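You operate a simulated robot arm through the tools that you are given. There is no shell and no other tool.

You are at the controls of a simulated robot arm. One attempt, no reset.

## Task
Line up and clamp the track piece, screw the stop down, then run the slide to the white mark.

The check looks at the end state, three seconds after you hand in, the way a careful person would. Anything else that was tipped, shoved, dropped, spilled or broken makes it a failure.

## Robot
A 7-joint arm with a two-finger parallel gripper, fixed in place. Base frame: the origin is at the foot of the arm, x ahead of it, y to its left, z up. Units: mm, degrees, N and s.
Its first joint turns from -166.0 to 166.0 degrees. Payload 3.43 kg.
The TCP is the grasp point between the finger pads, 30 mm short of the fingertips. In the tool frame z runs along the fingers and y along their closing line. The gripper opens to 94 mm. The fingers are 28 mm wide and 10 mm thick; the gripper's body (50 by 96 mm) begins 55 mm behind the TCP.
Orientation is that of the tool frame in the base frame, as [roll, pitch, yaw] about the fixed x, y, z axes, in that order (R = Rz(yaw) Ry(pitch) Rx(roll)). With the fingers straight down and closing along the base's y, the tool's x points along the base's -x, its y along +y and its z along -z.

## Interface
- The arm moves only by the tool send_rows. Its argument "commands" is a list of rows, each a list of 3 entries, a list of its own where there are three numbers: the turn, a rotation vector about the tool's x, y, z in degrees, then the shift along the tool's x, y, z in mm, then the gripper command, from -1 (fully open) to 1 (shut), values between in proportion. In form: [[[wx, wy, wz], [tx, ty, tz], gripper], ...]. A call has 1 to 20 rows; each row is the pose to reach, as a shift and turn from the pose commanded when the call began, along the tool's axes at that moment. A row lasts 0.2 s, in which the tool goes at most 50 mm and 8.6 degrees; a call with a longer step from one row to the next is refused whole, and so is a gripper value outside its range. A pose out of reach is approached as far as the arm can. The call stops where the force on the tool passes 90 N (or 10 N more than at its start, if that is more) or the arm is blocked; 0.2 s more then pass. The fingers move at their own pace (about 45 mm/s each) and stop on an object; they squeeze with about 40 N. The grip force told is the motor's: it shows also when the fingers shut on nothing. Time passes only in rows, and 0.2 s behind the last, so rows that repeat a pose let the fingers close. The reply holds the time, the measured pose of the TCP, the force on the tool along the base axes, the opening and the grip force, in the units named above and with some noise, with the torque about the TCP (base axes, N m) and any sound that the robot's microphone picked up, and new pictures: "pictures" is both (left out), scene, wrist or none.
- Cameras (640 x 400 px; columns grow to the right, rows downward): "scene" is fixed at [57.5, 651.8, 1498.9]; the picture's right is [-0.37, -0.93, 0.00], its down [-0.68, 0.27, -0.68] and it looks along [0.63, -0.25, -0.73] (base axes); focal length 329 px, centre (320, 200). "wrist" rides on the gripper at [76, 14, -102] in the tool frame; the picture's right is [-0.18, 0.98, 0.00], its down [-0.75, -0.14, -0.64] and it looks along [-0.63, -0.12, 0.77] (tool axes); focal length 243 px, centre (320, 200).
- locate(camera, pixels): there is no depth. For up to 12 entries [column, row, z] of the newest picture of that camera ("zoom" is the newest enlarged one), the place [x, y] in the base frame at which the ray of that pixel passes the height z, good to about 3 mm, but the place of the scene camera against the robot may be out by one fixed shift of up to 12 mm in any direction. The clock stands still meanwhile.
- inspect(camera, box): a new picture of the part [left, top, right, bottom] of that camera's present view, enlarged. The clock stands still meanwhile.
- hand_in(): hands the job in; it is judged then, once.

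Unless the task says otherwise, let go and move clear before handing in.

The tools are called after "Call:" as a command line: name --argument value ..., lists and objects as JSON in quotes. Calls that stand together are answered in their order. send_rows: Moves the arm, as the interface text tells. Its arguments: {"type":"object","properties":{"commands":{"type":"array","items":{"type":"array"}},"pictures":{"type":"string","enum":["both","scene","wrist","none"]}},"required":["commands"]} The other tools are called the same way: locate (camera, pixels) gives the place at which the rays of pixels pass given heights; inspect (camera, box) takes an enlarged picture of a part of a camera's view; hand_in () hands the job in.

At the start:

```text
time: 0.0
position: [217.8, 453.1, 1235.8]
tool_rot: [-179.9, 0.0, -179.9]
ft_force: [-0.1, 0.3, -0.4]
ft_torque: [0.02, 0.0, 0.0]
gripper_width: 94.0
finger_force: 0.0
```

scene: 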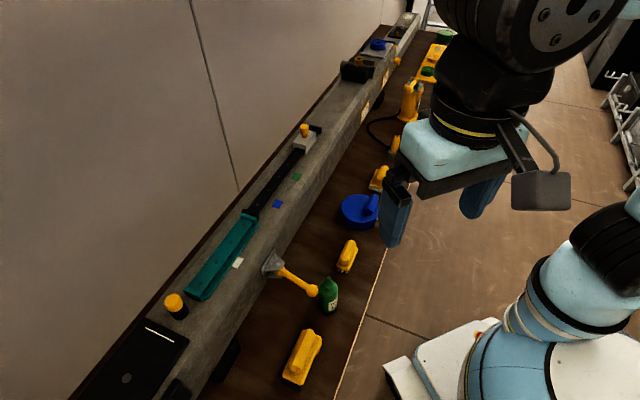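
wrist: 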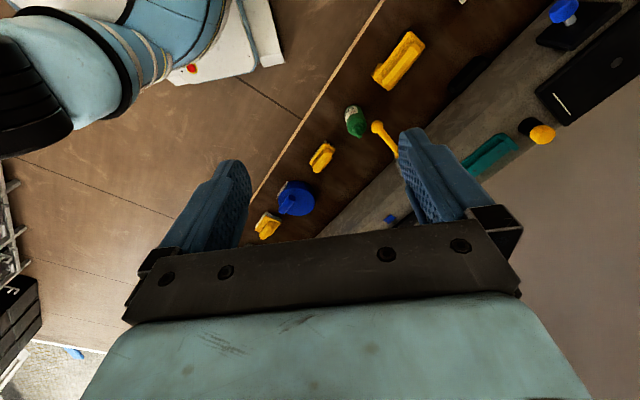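

The scene shows a long beam with a teal track piece at (222,257), a dark rail to (310,135), a slide with a yellow knob near (305,135), a yellow lever at (290,278), and a yellow-knobbed stop at (175,305). I'll enlarge these areas before moving.

Call:
inspect --camera "scene" --box '[80, 180, 360, 400]'

Call:
inspect --camera "scene" --box '[220, 100, 420, 240]'

Call:
inspect --camera "scene" --box '[330, 0, 470, 120]'

Call:
inspect --camera "wrist" --box '[340, 0, 640, 240]'

```text
1.82 times, centred on (220, 290) of scene
```

zoom: 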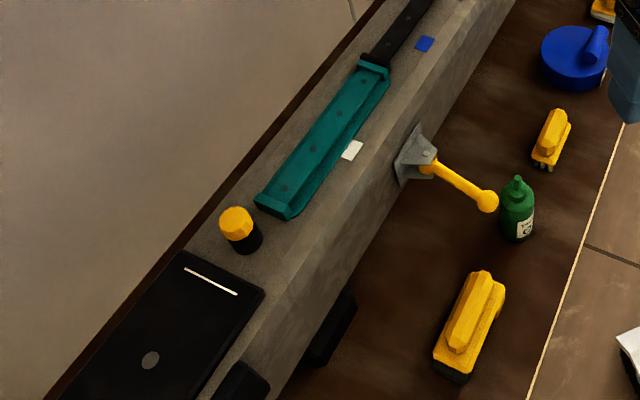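

```text
2.86 times, centred on (320, 170) of scene
```

zoom: 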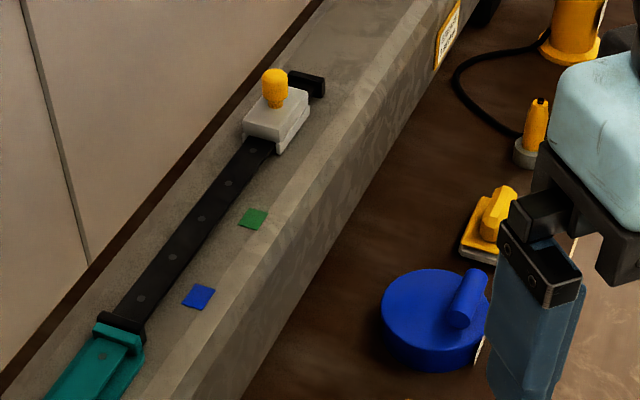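

```text
3.33 times, centred on (400, 60) of scene
```

zoom: 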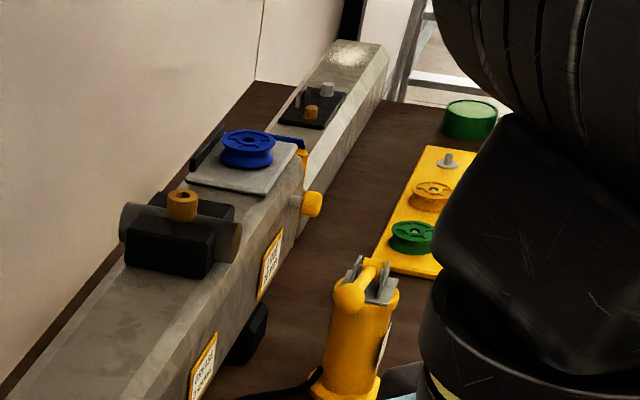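

```text
1.67 times, centred on (490, 120) of wrist
```

zoom: 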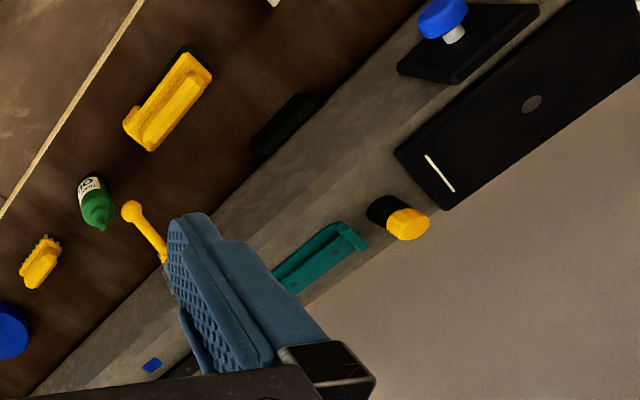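

The overview shows a teal track piece, a lever clamp, a yellow-capped knob, a slide and a white mark. I need the heights, so I'll triangulate the same features from both cameras.

Call:
locate --camera "scene" --pixels '[[312, 290, 0], [312, 290, 200], [312, 290, 400], [175, 302, 0], [175, 302, 200], [175, 302, 400], [327, 282, 0], [327, 282, 200], [277, 203, 0], [277, 203, 200], [277, 203, 400]]'

Call:
locate --camera "wrist" --pixels '[[376, 126, 0], [376, 126, 200], [376, 126, 400], [542, 134, 0], [542, 134, 200], [542, 134, 400], [356, 130, 0], [356, 130, 200], [389, 219, 0], [389, 219, 200], [389, 219, 400]]'

```text
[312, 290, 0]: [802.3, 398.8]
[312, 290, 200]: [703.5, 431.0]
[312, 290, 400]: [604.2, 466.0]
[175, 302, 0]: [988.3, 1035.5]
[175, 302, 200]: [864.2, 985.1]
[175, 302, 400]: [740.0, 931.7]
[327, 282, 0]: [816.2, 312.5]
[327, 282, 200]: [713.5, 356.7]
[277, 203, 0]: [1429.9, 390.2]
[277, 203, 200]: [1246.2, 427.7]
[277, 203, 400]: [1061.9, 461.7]
```

```text
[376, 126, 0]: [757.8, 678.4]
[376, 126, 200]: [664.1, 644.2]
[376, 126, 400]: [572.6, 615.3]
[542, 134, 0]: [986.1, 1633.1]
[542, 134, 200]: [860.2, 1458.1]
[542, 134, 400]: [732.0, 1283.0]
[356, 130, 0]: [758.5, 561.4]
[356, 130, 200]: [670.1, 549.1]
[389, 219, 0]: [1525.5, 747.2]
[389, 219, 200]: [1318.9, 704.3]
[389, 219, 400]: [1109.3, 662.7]
```

The lever ball triangulates to about (370,543,860) and the beam top to z≈910. Next I'll locate the main features at that height.

Call:
locate --camera "scene" --pixels '[[188, 293, 930], [206, 299, 930], [243, 213, 930], [256, 217, 930], [320, 127, 930], [245, 218, 910], [238, 263, 910], [277, 203, 910], [296, 177, 910], [305, 128, 980], [175, 302, 970], [180, 310, 910]]'

Call:
inspect --camera "scene" --box '[170, 190, 270, 320]'

Call:
inspect --camera "scene" --box '[240, 230, 360, 310]'

Call:
inspect --camera "scene" --box '[90, 280, 250, 400]'

```text
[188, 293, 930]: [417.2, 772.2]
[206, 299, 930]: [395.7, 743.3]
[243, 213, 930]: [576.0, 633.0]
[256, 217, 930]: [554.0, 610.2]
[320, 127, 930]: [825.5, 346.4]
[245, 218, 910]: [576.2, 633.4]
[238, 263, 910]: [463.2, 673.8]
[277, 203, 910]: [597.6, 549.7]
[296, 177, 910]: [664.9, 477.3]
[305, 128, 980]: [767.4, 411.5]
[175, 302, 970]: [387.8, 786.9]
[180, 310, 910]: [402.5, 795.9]
```

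```text
3.08 times, centred on (220, 255) of scene
```

zoom: 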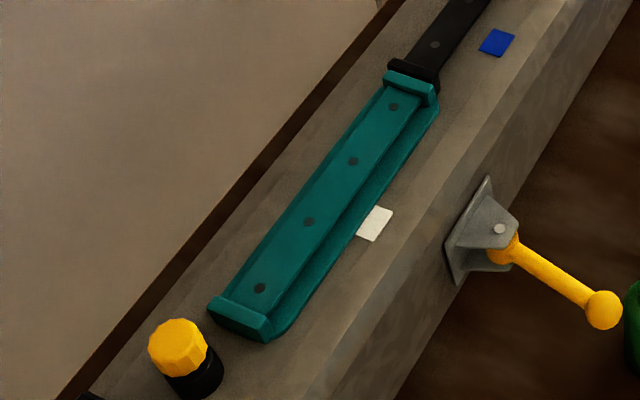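

```text
5.00 times, centred on (300, 270) of scene
```

zoom: 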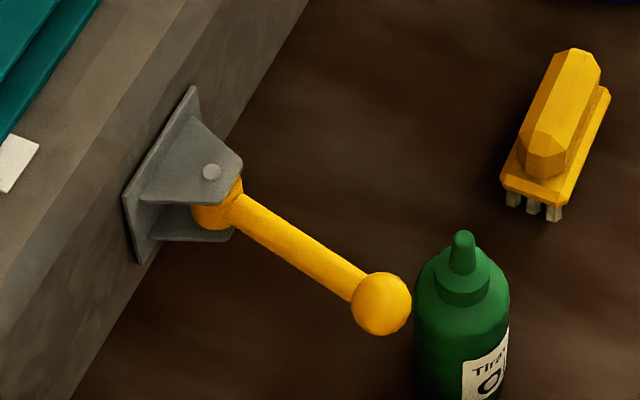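

```text
3.33 times, centred on (170, 340) of scene
```

zoom: 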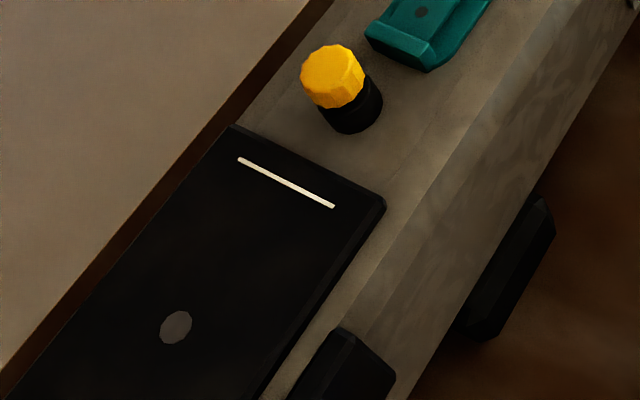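

Teal piece runs about (406,758) to (565,621) at z≈930, and the lever ball almost touches the green bottle. I'll take the wrist camera closer, turned 45° to face the beam squarely.

Call:
send_rows --commands '[[[0, 0, -5.6], [-23, 20, 22], -1], [[0, 0, -11.2], [-47, 39, 44], -1], [[0, 0, -16.9], [-70, 59, 66], -1], [[0, 0, -22.5], [-93, 78, 88], -1], [[0, 0, -28.1], [-117, 98, 109], -1], [[0, 0, -33.8], [-140, 118, 131], -1], [[0, 0, -39.4], [-164, 137, 153], -1], [[0, 0, -45], [-187, 157, 175], -1], [[0, 0, -45], [-187, 157, 175], -1]]'

```text
time: 2.0
position: [403.8, 608.0, 1061.1]
tool_rot: [180.0, -0.1, -134.9]
ft_force: [0.9, -0.4, -0.5]
ft_torque: [-0.01, -0.02, 0.03]
gripper_width: 93.9
finger_force: 0.1
```

scene: 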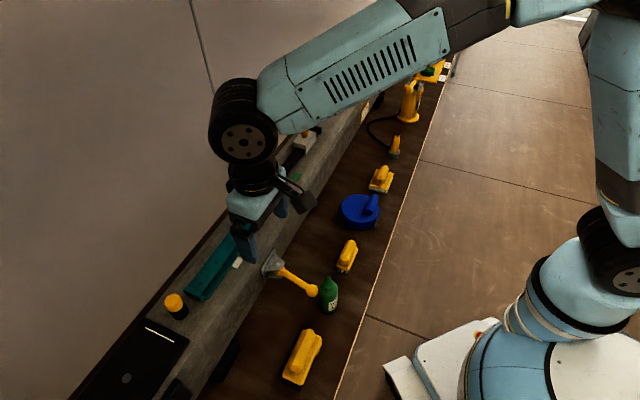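
wrist: 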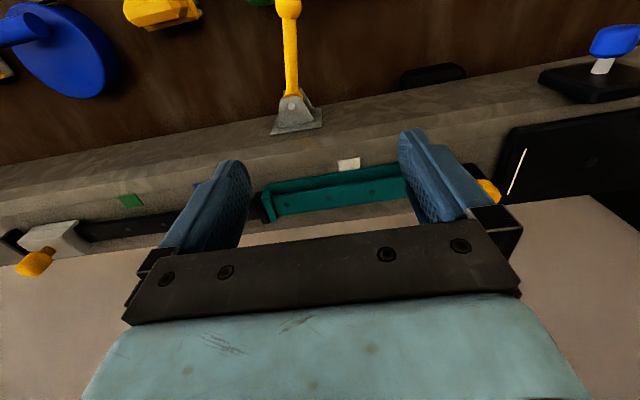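

The wrist view shows the lever (290,50) on its bracket, the teal piece (340,190), its white mark (348,164), and a vertical wall behind the beam. I'll enlarge these.

Call:
inspect --camera "wrist" --box '[230, 140, 430, 240]'

Call:
inspect --camera "wrist" --box '[220, 0, 360, 140]'

Call:
inspect --camera "wrist" --box '[0, 170, 200, 290]'

Call:
locate --camera "scene" --pixels '[[240, 188, 780], [240, 188, 800], [73, 396, 800], [240, 188, 850]]'

Call:
locate --camera "wrist" --pixels '[[290, 8, 860], [290, 104, 880], [348, 164, 910], [131, 200, 910], [268, 186, 920], [275, 213, 920], [405, 167, 920], [34, 262, 980], [34, 262, 960], [487, 190, 970], [600, 195, 910], [130, 257, 910]]'

```text
3.20 times, centred on (330, 190) of wrist
```

zoom: 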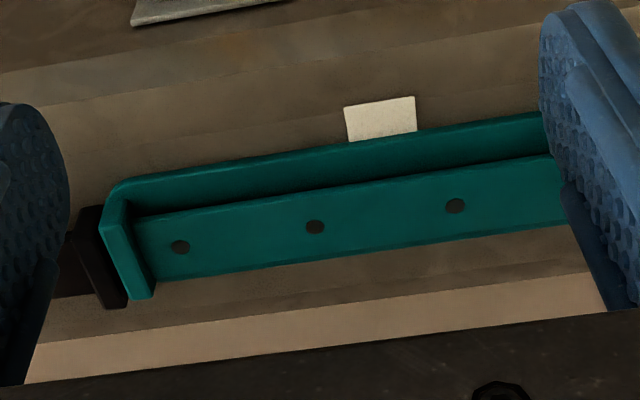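

```text
2.86 times, centred on (290, 70) of wrist
```

zoom: 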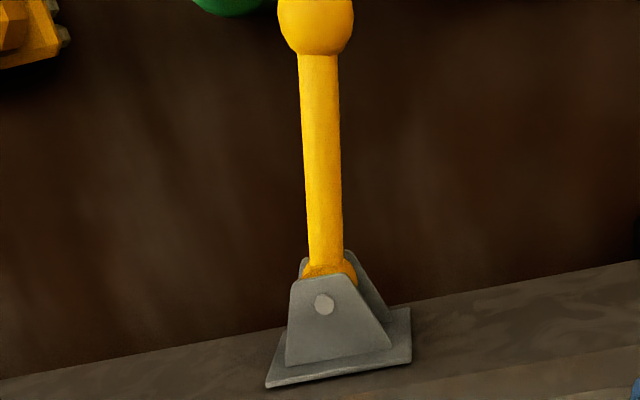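

```text
3.20 times, centred on (100, 230) of wrist
```

zoom: 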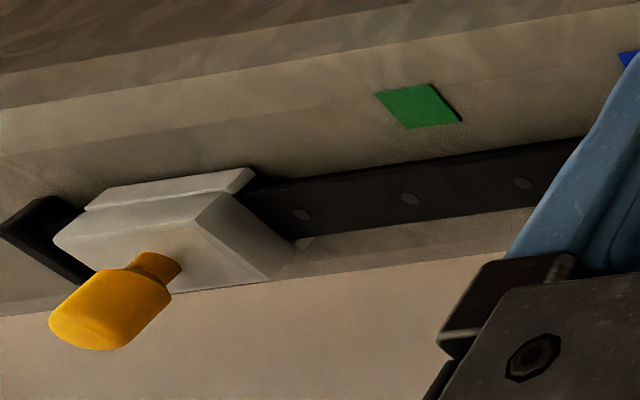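

```text
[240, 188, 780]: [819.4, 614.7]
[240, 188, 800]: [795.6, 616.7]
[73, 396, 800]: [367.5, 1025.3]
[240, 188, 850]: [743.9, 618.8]
```

```text
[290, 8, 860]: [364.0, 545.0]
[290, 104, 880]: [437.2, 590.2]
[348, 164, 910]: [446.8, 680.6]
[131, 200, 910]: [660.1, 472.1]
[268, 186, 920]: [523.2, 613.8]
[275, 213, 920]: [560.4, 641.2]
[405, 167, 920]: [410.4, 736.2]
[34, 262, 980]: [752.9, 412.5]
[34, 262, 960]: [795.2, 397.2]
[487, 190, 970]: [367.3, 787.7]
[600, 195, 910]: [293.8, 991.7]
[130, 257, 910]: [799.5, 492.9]
```

Depths agree between cameras except for a scene offset of about 12 mm in x. I'll slide the hand toward the beam by 130 mm, staying clear of the wall, so that the camera looks nearly straight down on the teal piece.

Call:
send_rows --commands '[[[0, 0, 0], [-43, 0, 0], -1], [[0, 0, 0], [-86, 0, 0], -1], [[0, 0, 0], [-130, 0, 0], -1], [[0, 0, 0], [-130, 0, 0], -1]]'

Call:
inspect --camera "wrist" --box '[200, 0, 480, 160]'

```text
time: 3.0
position: [498.8, 703.1, 1061.9]
tool_rot: [-179.9, -0.1, -135.0]
ft_force: [0.2, 0.1, -0.1]
ft_torque: [0.01, -0.01, 0.01]
gripper_width: 93.8
finger_force: 0.1
```

scene: 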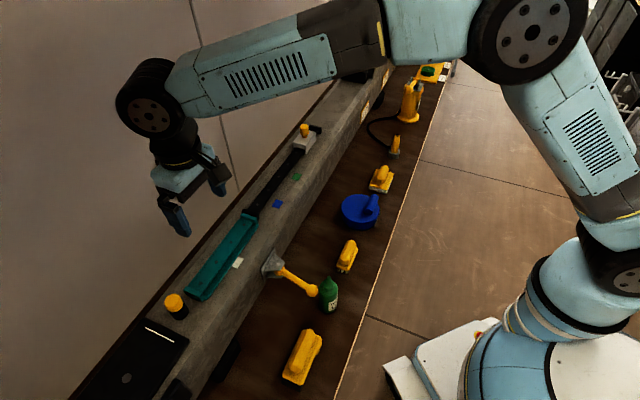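
wrist: 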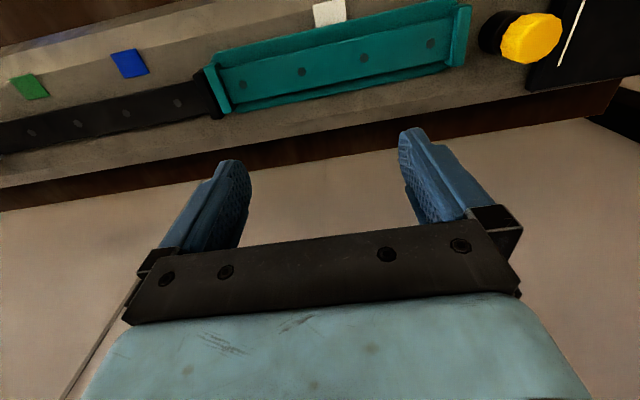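

```text
2.29 times, centred on (340, 80) of wrist
```

zoom: 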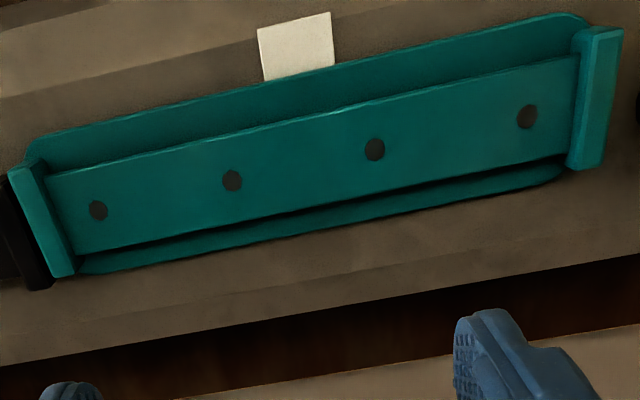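

I now see the teal piece from above: a base plate carrying a rail with holes, and end bars. I'll compare the line of holes on the teal rail with those on the black rail.

Call:
inspect --camera "wrist" --box '[0, 40, 260, 200]'

Call:
locate --camera "wrist" --pixels '[[234.2, 91.9, 925], [292.8, 78.7, 925], [354.9, 65.2, 925], [421.8, 50.8, 925], [179, 103, 925], [126, 113, 925], [75, 124, 925], [32, 134, 925], [330, 12, 910], [130, 63, 910]]'

```text
2.46 times, centred on (130, 120) of wrist
```

zoom: 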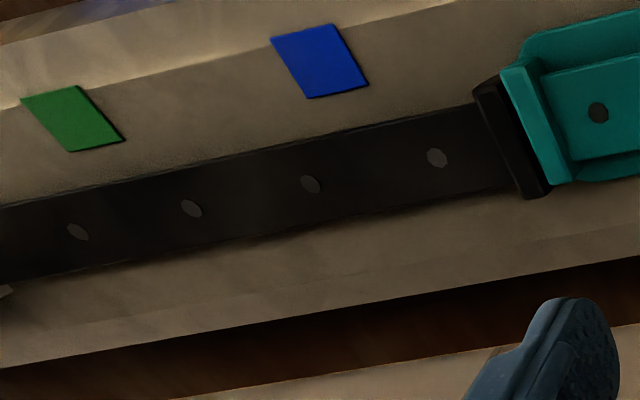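

```text
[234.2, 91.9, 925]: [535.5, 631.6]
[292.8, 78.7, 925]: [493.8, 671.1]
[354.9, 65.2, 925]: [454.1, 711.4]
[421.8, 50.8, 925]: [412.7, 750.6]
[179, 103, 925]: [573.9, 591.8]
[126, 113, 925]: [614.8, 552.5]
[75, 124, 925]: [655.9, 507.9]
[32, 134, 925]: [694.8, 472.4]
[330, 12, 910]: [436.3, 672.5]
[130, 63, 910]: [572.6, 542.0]
```

The rails appear aligned to within a couple of mm, but there may be a small offset at the joint by (215,90). I'll bring the camera over the joint and lower to check.

Call:
send_rows --commands '[[[0, 0, 0], [0, -40, 17], -1], [[0, 0, 0], [5, -80, 34], -1], [[0, 0, 0], [10, -105, 50], -1], [[0, 0, 0], [10, -105, 50], -1]]'

Call:
inspect --camera "wrist" --box '[200, 0, 440, 150]'

Call:
inspect --camera "wrist" --box '[270, 20, 370, 90]'

```text
time: 4.0
position: [564.3, 618.8, 1011.4]
tool_rot: [180.0, 0.0, -135.0]
ft_force: [0.3, -0.2, 0.1]
ft_torque: [0.0, -0.01, 0.0]
gripper_width: 94.0
finger_force: 0.1
```

scene: 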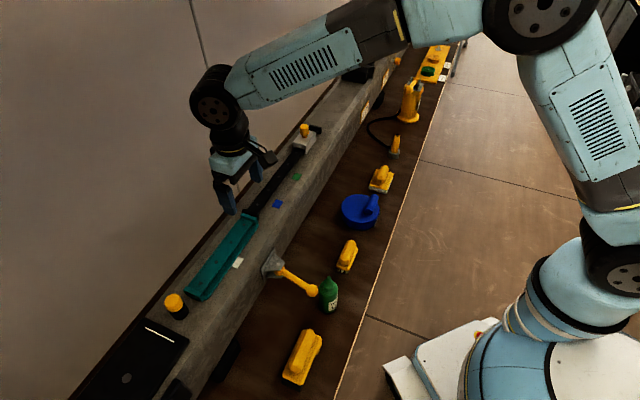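
wrist: 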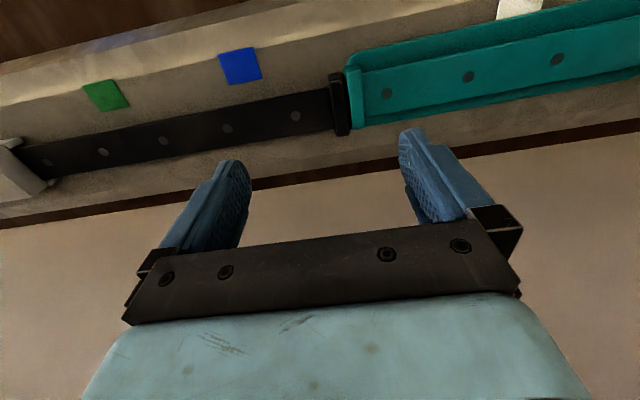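

```text
2.67 times, centred on (320, 75) of wrist
```

zoom: 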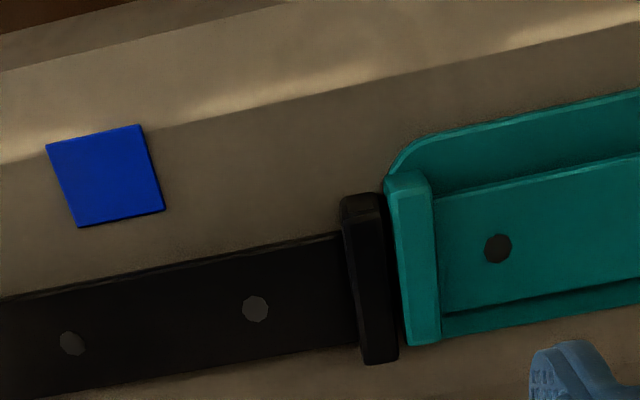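

```text
5.71 times, centred on (320, 55) of wrist
```

zoom: 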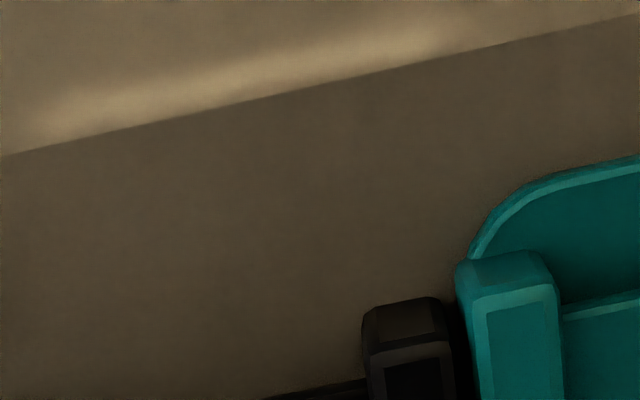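

The teal end bar sits a few mm off the black collar, toward the robot side, and a small gap shows. I'll measure hole positions for offset and angle.

Call:
locate --camera "wrist" --pixels '[[558, 60, 925], [468.3, 76.3, 925], [386.5, 93.2, 925], [295.6, 115.9, 925], [227.2, 128.7, 925], [163.5, 141, 925], [103.5, 152, 925], [48, 162.5, 925], [334, 74, 930], [342, 136, 930], [350, 66, 930], [358, 128, 930]]'

Call:
inspect --camera "wrist" --box '[280, 50, 400, 140]'

Call:
inspect --camera "wrist" --box '[0, 100, 160, 200]'

Call:
inspect --camera "wrist" --box '[480, 0, 640, 100]'

```text
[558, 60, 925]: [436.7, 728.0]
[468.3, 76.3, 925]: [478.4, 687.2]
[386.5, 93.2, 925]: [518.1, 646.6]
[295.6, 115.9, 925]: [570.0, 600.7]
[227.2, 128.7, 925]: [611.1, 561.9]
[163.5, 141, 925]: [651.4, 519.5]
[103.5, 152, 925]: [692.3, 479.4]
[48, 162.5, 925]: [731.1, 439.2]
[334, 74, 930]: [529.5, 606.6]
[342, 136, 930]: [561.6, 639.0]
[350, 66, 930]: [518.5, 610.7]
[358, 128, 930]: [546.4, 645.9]
```

```text
4.44 times, centred on (340, 95) of wrist
```

zoom: 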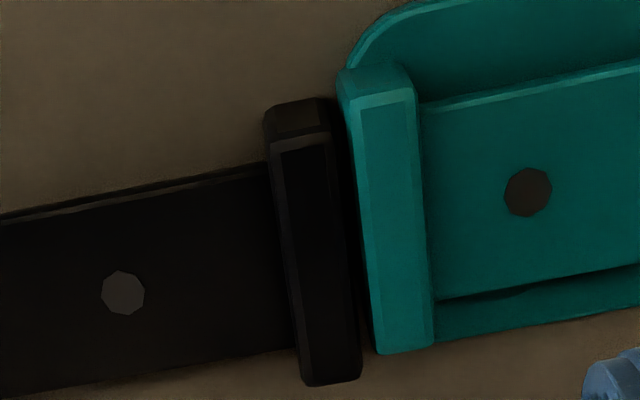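

```text
4.00 times, centred on (80, 150) of wrist
```

zoom: 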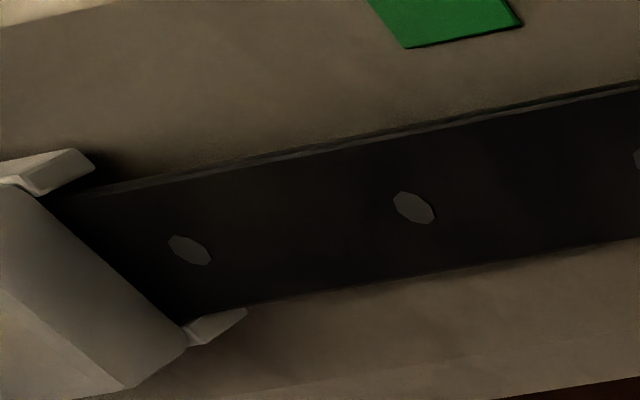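

```text
4.00 times, centred on (560, 50) of wrist
```

zoom: 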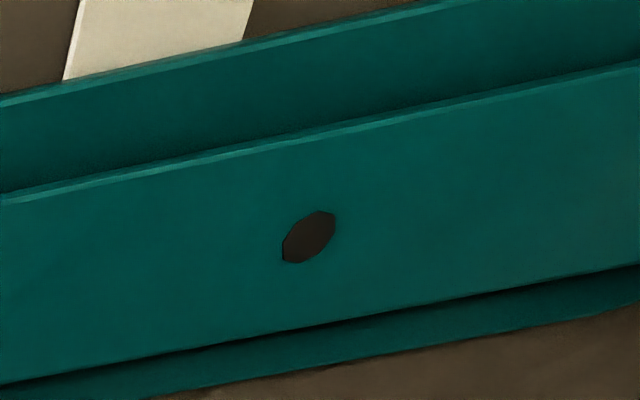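

Holes give the teal piece about 4.5 mm too near the robot (lateral), parallel to the rail, with a gap of about 2–3 mm at the flanges. Before touching it I'll view the lever from above.

Call:
send_rows --commands '[[[0, 0, 0], [0, 0, -40], -1], [[0, 0, 0], [30, 30, -49], -1], [[0, 0, 0], [60, 60, -49], -1], [[0, 0, 0], [80, 80, -49], -1], [[0, 0, 0], [80, 80, -49], -1]]'

Call:
inspect --camera "wrist" --box '[220, 0, 420, 125]'

Call:
inspect --camera "wrist" --box '[420, 0, 640, 150]'

```text
time: 5.2
position: [451.1, 619.0, 1059.1]
tool_rot: [-180.0, -0.1, -135.0]
ft_force: [-0.3, -0.5, 0.6]
ft_torque: [0.02, 0.01, -0.01]
gripper_width: 94.1
finger_force: 0.2
```

scene: 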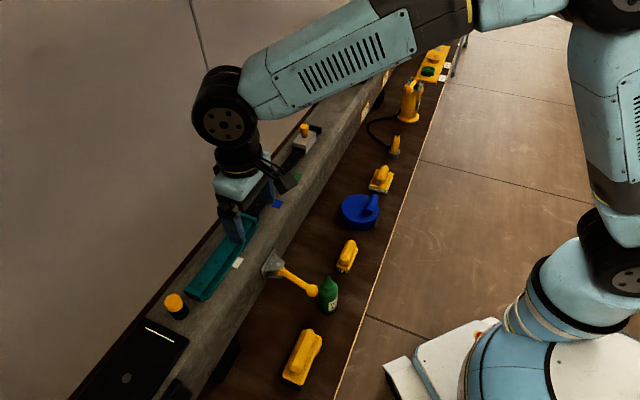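
wrist: 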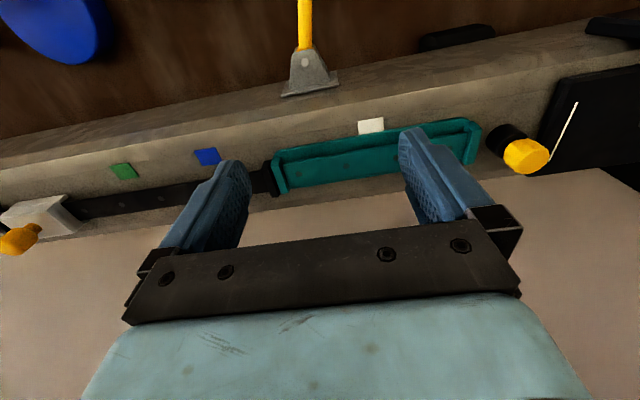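

```text
3.20 times, centred on (320, 62) of wrist
```

zoom: 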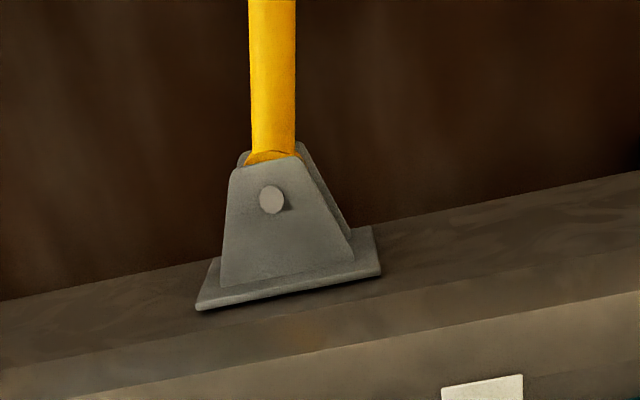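

```text
2.67 times, centred on (530, 75) of wrist
```

zoom: 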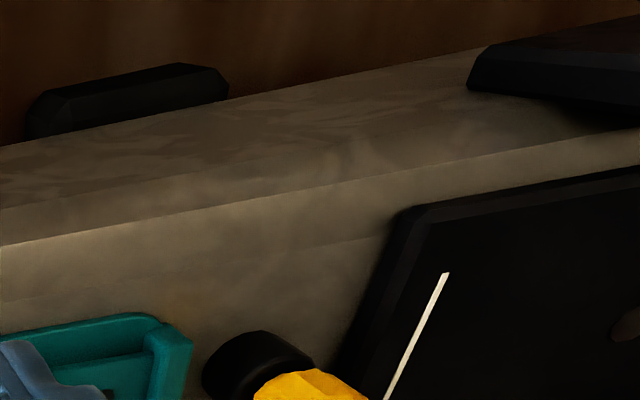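

The bracket and pin show clearly at (305,62); the pin looks near-vertical, so the lever swings horizontally. I'll triangulate the pin and check the ball and bottle.

Call:
locate --camera "wrist" --pixels '[[305, 61.7, 850], [305, 61.7, 870], [305, 61.7, 890], [371, 126, 910], [122, 171, 910], [206, 157, 910], [525, 156, 970], [525, 156, 985], [505, 140, 910], [20, 240, 980], [20, 240, 1000]]'

Call:
locate --camera "scene" --pixels '[[278.2, 264.2, 850], [278.2, 264.2, 870], [278.2, 264.2, 890], [312, 290.5, 840], [312, 290.5, 860], [312, 290.5, 880], [328, 304, 800], [328, 304, 780], [328, 278, 840], [302.5, 288, 870], [302.5, 288, 800]]'

```text
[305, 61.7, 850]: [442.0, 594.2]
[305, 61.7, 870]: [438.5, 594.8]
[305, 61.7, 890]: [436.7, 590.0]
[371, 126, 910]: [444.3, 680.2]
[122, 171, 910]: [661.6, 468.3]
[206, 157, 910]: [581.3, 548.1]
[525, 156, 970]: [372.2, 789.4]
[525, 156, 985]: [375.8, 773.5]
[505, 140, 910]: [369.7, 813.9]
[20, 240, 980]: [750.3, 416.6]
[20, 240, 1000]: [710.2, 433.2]
```

```text
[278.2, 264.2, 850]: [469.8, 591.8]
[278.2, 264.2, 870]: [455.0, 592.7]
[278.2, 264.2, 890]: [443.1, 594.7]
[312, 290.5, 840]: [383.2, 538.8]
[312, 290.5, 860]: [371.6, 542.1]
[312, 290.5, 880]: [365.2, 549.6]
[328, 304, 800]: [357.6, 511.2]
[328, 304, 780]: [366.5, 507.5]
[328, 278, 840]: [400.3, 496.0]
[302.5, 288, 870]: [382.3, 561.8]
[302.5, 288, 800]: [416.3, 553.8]
```

Parallax suggests the beam top is nearer z≈930 than 910, so I'll measure it by touch. I'll close the fingers and lower over a bare spot of the beam just beyond the joint on the robot side.

Call:
send_rows --commands '[[[0, 0, 0], [-12, -40, 0], 1], [[0, 0, 0], [-23.3, -80, 0], 1], [[0, 0, 0], [-23.3, -98.7, 20], 1], [[0, 0, 0], [-23.3, -98.7, 50], 1], [[0, 0, 0], [-23.3, -98.7, 74], 1], [[0, 0, 0], [-23.3, -98.7, 74], 1], [[0, 0, 0], [-23.3, -98.7, 74], 1]]'

Call:
inspect --camera "wrist" --box '[220, 100, 420, 250]'

```text
time: 6.8
position: [538.8, 564.2, 985.1]
tool_rot: [180.0, -0.1, -135.0]
ft_force: [0.0, -0.7, -0.3]
ft_torque: [0.01, -0.02, -0.02]
gripper_width: 0.0
finger_force: 33.2
```

scene: 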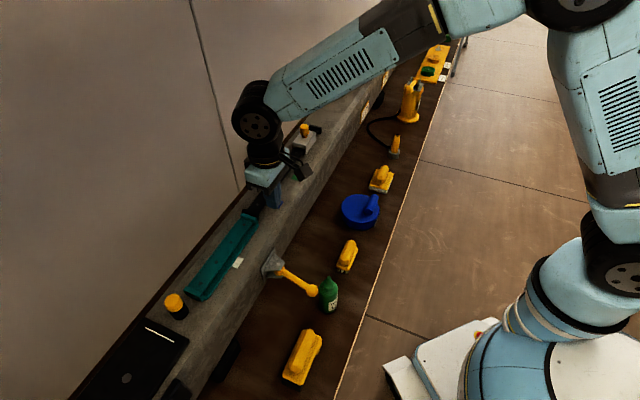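
wrist: 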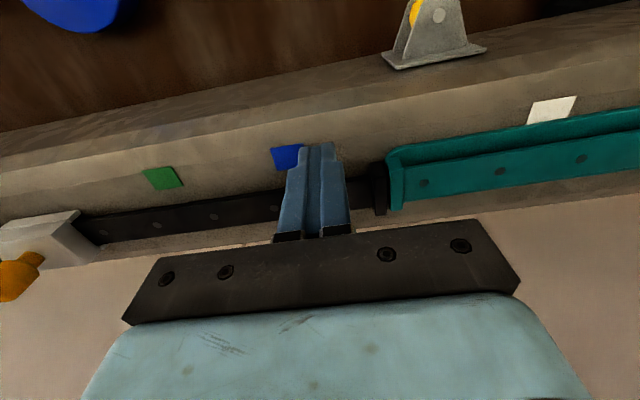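

```text
2.67 times, centred on (320, 175) of wrist
```

zoom: 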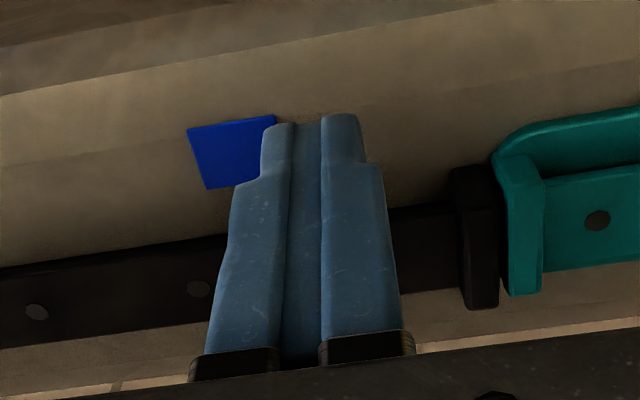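

The tips are at z≈955 and clear of everything. I'll step down gently and watch the force.

Call:
send_rows --commands '[[[0, 0, 0], [0, 0, 3], 1], [[0, 0, 0], [0, 0, 6], 1], [[0, 0, 0], [0, 0, 9], 1], [[0, 0, 0], [0, 0, 12], 1], [[0, 0, 0], [0, 0, 15], 1]]' --pictures "none"

Call:
send_rows --commands '[[[0, 0, 0], [0, 0, 2], 1], [[0, 0, 0], [0, 0, 4], 1], [[0, 0, 0], [0, 0, 5], 1]]' --pictures "none"

Call:
send_rows --commands '[[[0, 0, 0], [0, 0, 1], 1], [[0, 0, 0], [0, 0, 2], 1], [[0, 0, 0], [0, 0, 3], 1]]' --pictures "none"

```text
time: 8.0
position: [538.8, 566.0, 970.6]
tool_rot: [-180.0, -0.1, -135.0]
ft_force: [0.1, -0.3, 0.3]
ft_torque: [0.02, -0.02, -0.04]
gripper_width: 0.0
finger_force: 32.5
```

```text
time: 8.8
position: [537.2, 567.3, 966.0]
tool_rot: [180.0, -0.1, -135.0]
ft_force: [-0.1, 0.1, -0.1]
ft_torque: [0.02, 0.01, -0.02]
gripper_width: 0.1
finger_force: 32.7
```

```text
time: 9.6
position: [536.5, 567.1, 965.0]
tool_rot: [-179.9, 0.0, -134.9]
ft_force: [-1.8, 0.5, 10.0]
ft_torque: [-0.07, 0.0, -0.02]
gripper_width: 0.0
finger_force: 33.3
```

Contact at TCP z≈965 puts the beam top at z≈935. I'll lift, open, and turn 90° so that the fingers close across the track with the camera over the joint.

Call:
send_rows --commands '[[[0, 0, 0], [0, 0, -20], 1], [[0, 0, 0], [0, 0, -60], -1], [[0, 0, -8.5], [-4, 12, -60], -1], [[0, 0, -17], [-8, 24, -60], -1], [[0, 0, -25.5], [-12, 36, -60], -1], [[0, 0, -34], [-16, 48, -60], -1], [[0, 0, -42.5], [-20, 60, -60], -1], [[0, 0, -51], [-24, 72, -60], -1], [[0, 0, -59.5], [-28, 84, -60], -1], [[0, 0, -68], [-32, 96, -60], -1], [[0, 0, -76.5], [-36, 105, -60], -1], [[0, 0, -85], [-36, 105, -60], -1], [[0, 0, -90], [-36, 105, -60], -1], [[0, 0, -90], [-36, 105, -60], -1]]'

Call:
inspect --camera "wrist" --box '[200, 0, 440, 150]'

```text
time: 12.6
position: [488.1, 665.6, 1023.2]
tool_rot: [180.0, 0.1, -45.0]
ft_force: [0.6, 0.8, 0.2]
ft_torque: [0.0, -0.02, -0.01]
gripper_width: 94.1
finger_force: 0.1
```

scene: 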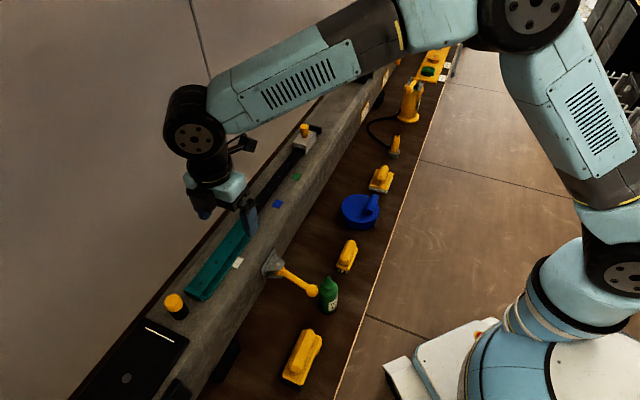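
wrist: 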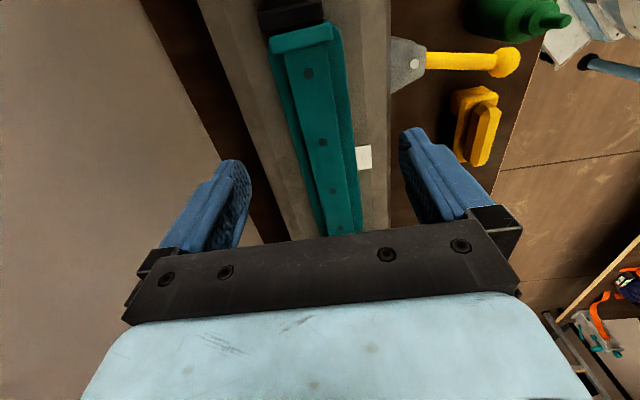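

```text
2.67 times, centred on (320, 75) of wrist
```

zoom: 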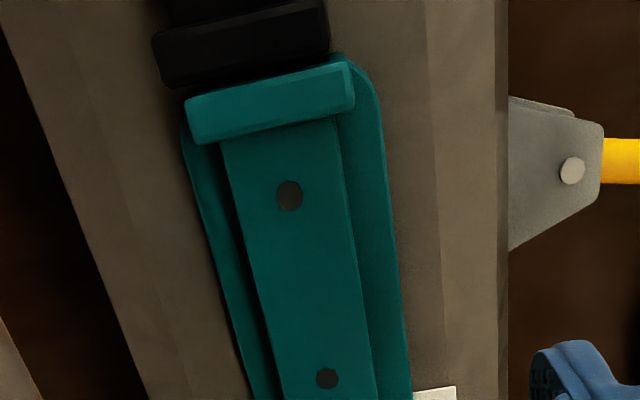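

The view confirms the teal flange offset toward the robot and a gap below the black flange. I'll lower astride the piece to TCP z≈970 with the fingers open.

Call:
send_rows --commands '[[[0, 0, 0], [0, 0, 15], -1], [[0, 0, 0], [0, 0, 30], -1], [[0, 0, 0], [0, 0, 40], -1], [[0, 0, 0], [0, 0, 48], -1], [[0, 0, 0], [0, 0, 52], -1], [[0, 0, 0], [0, 0, 52], -1]]'

Call:
inspect --camera "wrist" --box '[200, 0, 440, 250]'

```text
time: 14.0
position: [489.2, 666.8, 969.7]
tool_rot: [-180.0, 0.0, -45.0]
ft_force: [0.0, -0.2, 0.4]
ft_torque: [0.01, 0.0, -0.01]
gripper_width: 93.9
finger_force: 0.0
```

scene: 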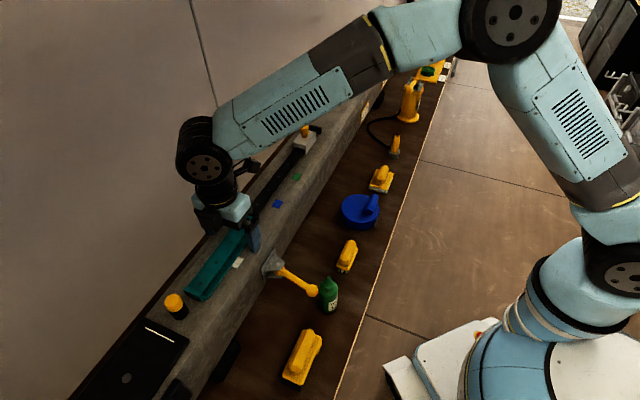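
wrist: 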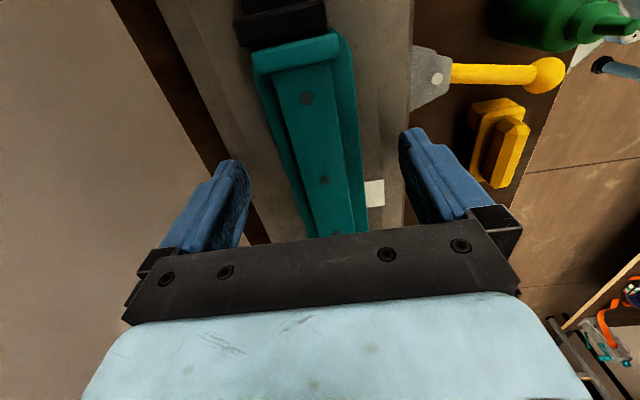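

```text
1.60 times, centred on (320, 125) of wrist
```

zoom: 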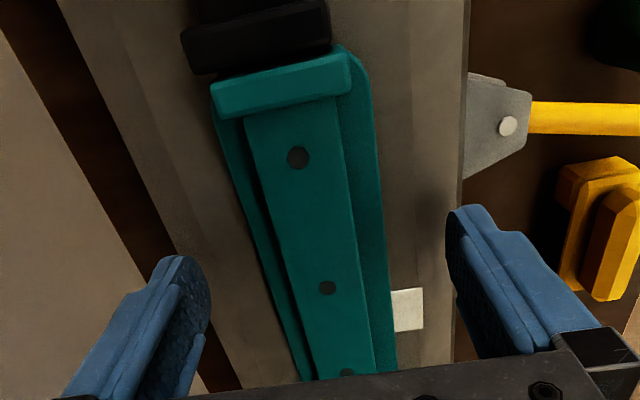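

The fingers straddle the piece cleanly. I'll close on it, which also squares it with the tool.

Call:
send_rows --commands '[[[0, 0, 0], [0, 0, 0], -0.5], [[0, 0, 0], [0, 0, 0], 0], [[0, 0, 0], [0, 0, 0], 0.5], [[0, 0, 0], [0, 0, 0], 1], [[0, 0, 0], [0, 0, 0], 1], [[0, 0, 0], [0, 0, 0], 1]]'

Call:
inspect --camera "wrist" --box '[200, 0, 440, 250]'

Call:
inspect --camera "wrist" --box '[220, 0, 380, 100]'

```text
time: 15.4
position: [488.8, 667.0, 971.2]
tool_rot: [-180.0, -0.1, -45.0]
ft_force: [-1.9, -2.7, 0.6]
ft_torque: [-0.02, 0.08, 0.14]
gripper_width: 27.2
finger_force: 39.9
```

scene: 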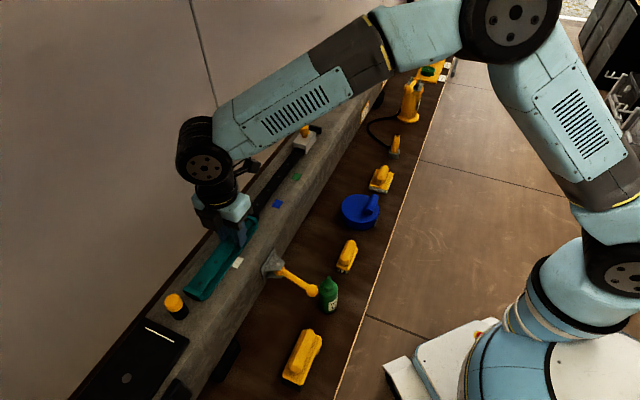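
wrist: 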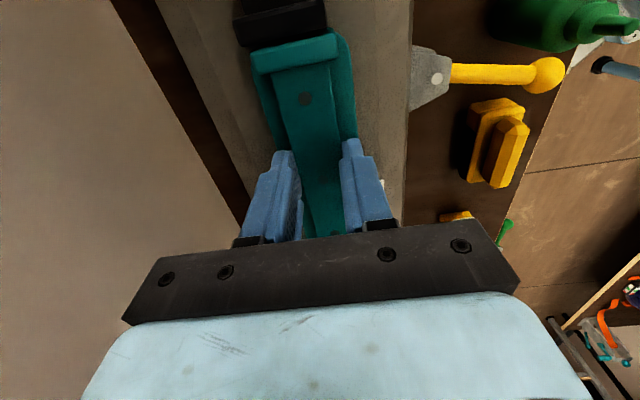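

```text
1.60 times, centred on (320, 125) of wrist
```

zoom: 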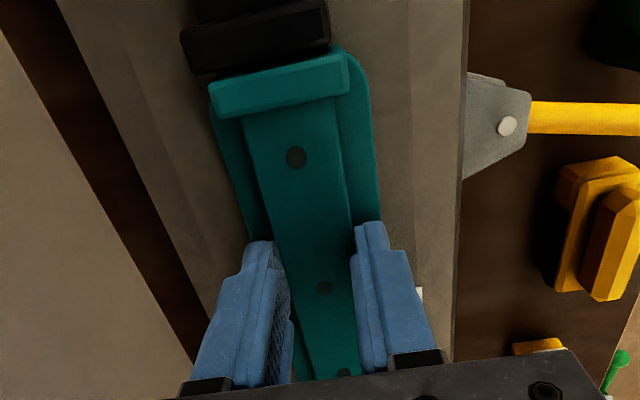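

```text
4.00 times, centred on (300, 50) of wrist
```

zoom: 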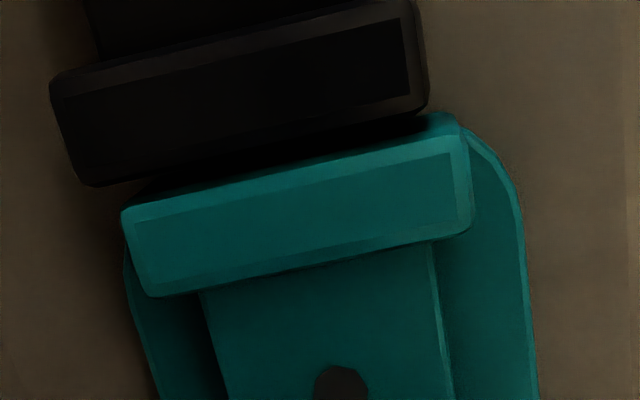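

The rail is gripped (27 mm wide). Rectifying the flange corners (black (410,95), teal (448,152) in the zoom) leaves about 3.3 mm lateral offset. I'll shift it 3.3 mm toward the wall.

Call:
send_rows --commands '[[[0, 0, 0], [0, -1, 0], 1], [[0, 0, 0], [0, -2, 0], 1], [[0, 0, 0], [0, -3.3, 0], 1], [[0, 0, 0], [0, -3.3, 0], 1]]' --pictures "wrist"

Call:
inspect --camera "wrist" --box '[220, 0, 380, 100]'

```text
time: 16.4
position: [490.6, 668.8, 969.9]
tool_rot: [179.9, 0.0, -44.9]
ft_force: [-2.4, -0.4, -2.5]
ft_torque: [-0.09, -0.01, 0.1]
gripper_width: 27.3
finger_force: 39.8
```

wrist: 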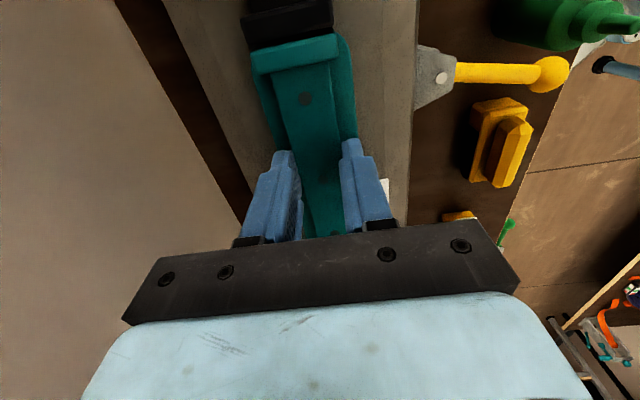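

```text
4.00 times, centred on (300, 50) of wrist
```

zoom: 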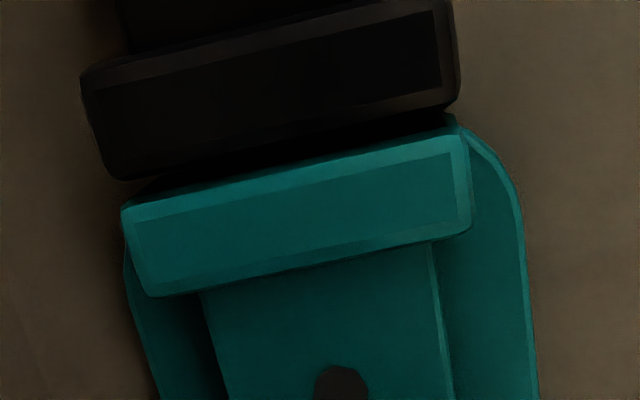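

The offset is now near zero at the right-hand corners. I'll zoom into each end to measure it precisely.

Call:
inspect --camera "wrist" --box '[236, 0, 284, 80]'

Call:
inspect --camera "wrist" --box '[310, 0, 358, 80]'

Call:
inspect --camera "wrist" --box '[230, 0, 360, 80]'

```text
5.00 times, centred on (260, 40) of wrist
```

zoom: 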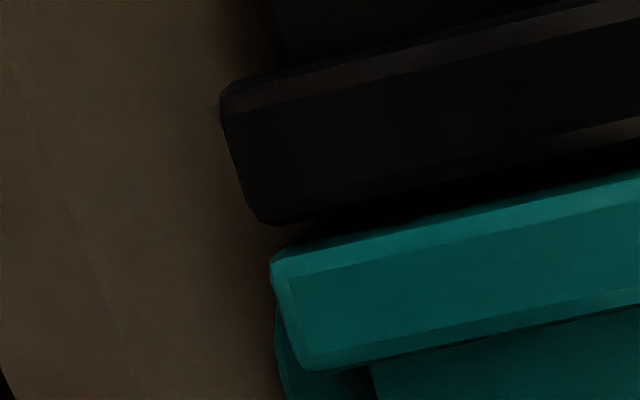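

```text
5.00 times, centred on (334, 40) of wrist
```

zoom: 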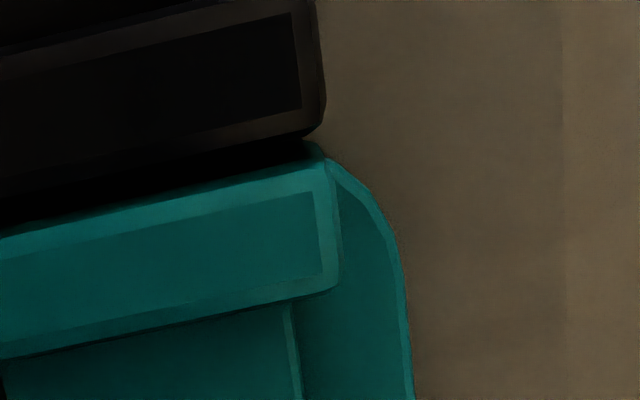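

```text
4.92 times, centred on (295, 40) of wrist
```

zoom: 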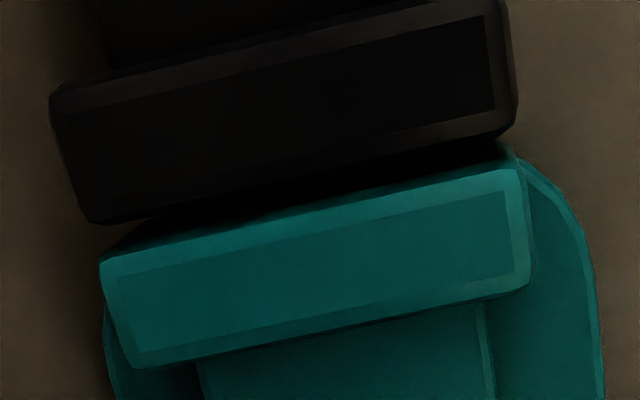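

I'll convert the inner-face corners of both flanges to base coordinates.

Call:
locate --camera "zoom" --pixels '[[484, 14, 950], [494, 106, 950], [66, 113, 950], [90, 215, 950], [505, 192, 950], [515, 268, 950], [115, 278, 950], [138, 352, 950], [510, 100, 950], [528, 275, 950], [50, 95, 950], [100, 265, 950]]'

```text
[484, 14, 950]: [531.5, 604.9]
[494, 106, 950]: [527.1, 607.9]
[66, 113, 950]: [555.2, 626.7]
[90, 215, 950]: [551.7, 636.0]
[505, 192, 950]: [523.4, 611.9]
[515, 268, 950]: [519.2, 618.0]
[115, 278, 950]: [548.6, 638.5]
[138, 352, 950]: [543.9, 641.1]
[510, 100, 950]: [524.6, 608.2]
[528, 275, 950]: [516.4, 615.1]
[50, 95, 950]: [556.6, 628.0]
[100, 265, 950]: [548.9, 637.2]
```

Using the track's vanishing point, the corners line up within about 0.3 mm laterally, and a gap of about 2 mm remains. I'll push the piece along the rail until it seats, watching the force.

Call:
send_rows --commands '[[[0, 0, 0], [0.5, 0, 0], 1], [[0, 0, 0], [1, 0, 0], 1], [[0, 0, 0], [1.5, 0, 0], 1], [[0, 0, 0], [1.5, 0, 0], 1]]' --pictures "wrist"

Call:
inspect --camera "wrist" --box '[230, 0, 360, 80]'

```text
time: 17.4
position: [491.1, 666.8, 970.6]
tool_rot: [-180.0, -0.1, -45.0]
ft_force: [-2.2, 6.6, -4.1]
ft_torque: [0.22, 0.07, 0.01]
gripper_width: 27.5
finger_force: 40.3
```

wrist: 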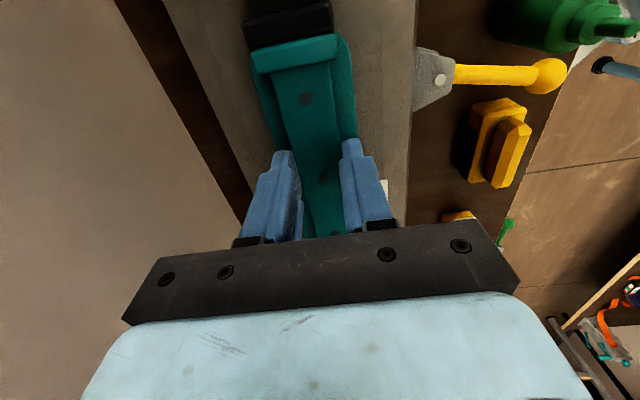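

```text
4.92 times, centred on (295, 40) of wrist
```

zoom: 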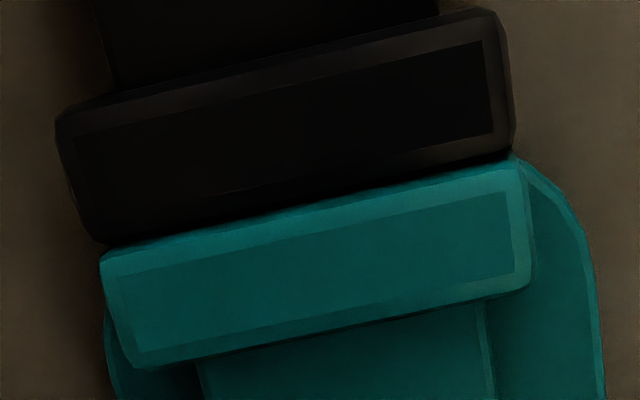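

The gap has closed from about 2 mm to a hairline, with about 6 N resisting. I'll press another millimetre to confirm contact.

Call:
send_rows --commands '[[[0, 0, 0], [0.5, 0, 0], 1], [[0, 0, 0], [1, 0, 0], 1], [[0, 0, 0], [1, 0, 0], 1]]' --pictures "none"

Call:
inspect --camera "wrist" --box '[230, 0, 360, 80]'

```text
time: 18.2
position: [491.2, 668.1, 972.8]
tool_rot: [179.9, -0.1, -45.1]
ft_force: [-6.5, 12.5, -1.0]
ft_torque: [0.43, 0.25, 0.0]
gripper_width: 27.3
finger_force: 40.1
```

```text
4.92 times, centred on (295, 40) of wrist
```

zoom: 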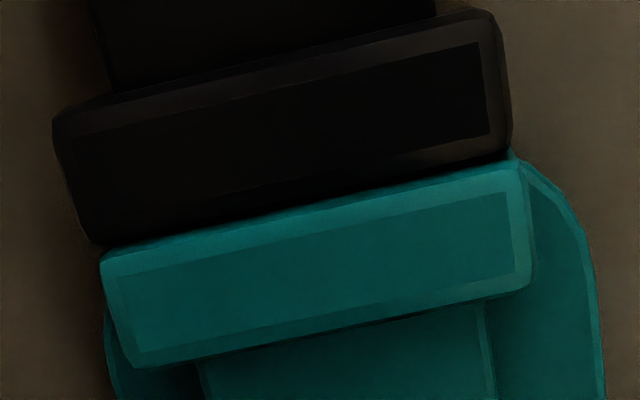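

Contact is confirmed: 13 N, no further motion, flanges flush. I'll trim 0.3 mm toward the wall, relax the push, and open the fingers.

Call:
send_rows --commands '[[[0, 0, 0], [0, -0.4, 0], 1], [[0, 0, 0], [-0.8, -0.4, 0], 1], [[0, 0, 0], [-0.8, -0.4, 0], 0.2], [[0, 0, 0], [-0.8, -0.4, 0], -0.4], [[0, 0, 0], [-0.8, -0.4, 0], -1], [[0, 0, 0], [-0.8, -0.4, 0], -1], [[0, 0, 0], [-0.8, -0.4, 0], -1]]' --pictures "wrist"

Call:
inspect --camera "wrist" --box '[230, 0, 360, 80]'

```text
time: 19.8
position: [492.5, 667.2, 971.1]
tool_rot: [-180.0, -0.1, -45.0]
ft_force: [-0.1, 0.0, 0.3]
ft_torque: [-0.02, 0.03, 0.01]
gripper_width: 94.0
finger_force: 0.2
```

wrist: 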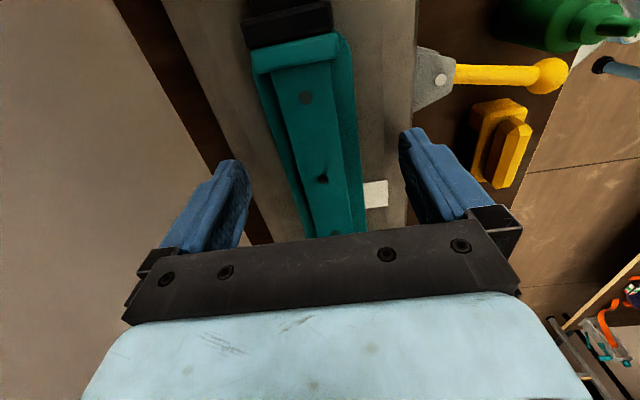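

```text
4.92 times, centred on (295, 40) of wrist
```

zoom: 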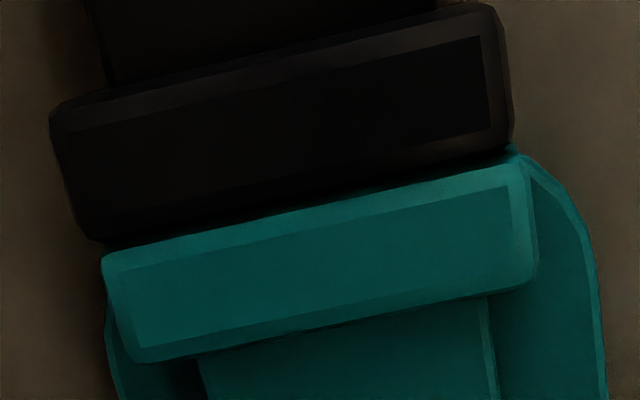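

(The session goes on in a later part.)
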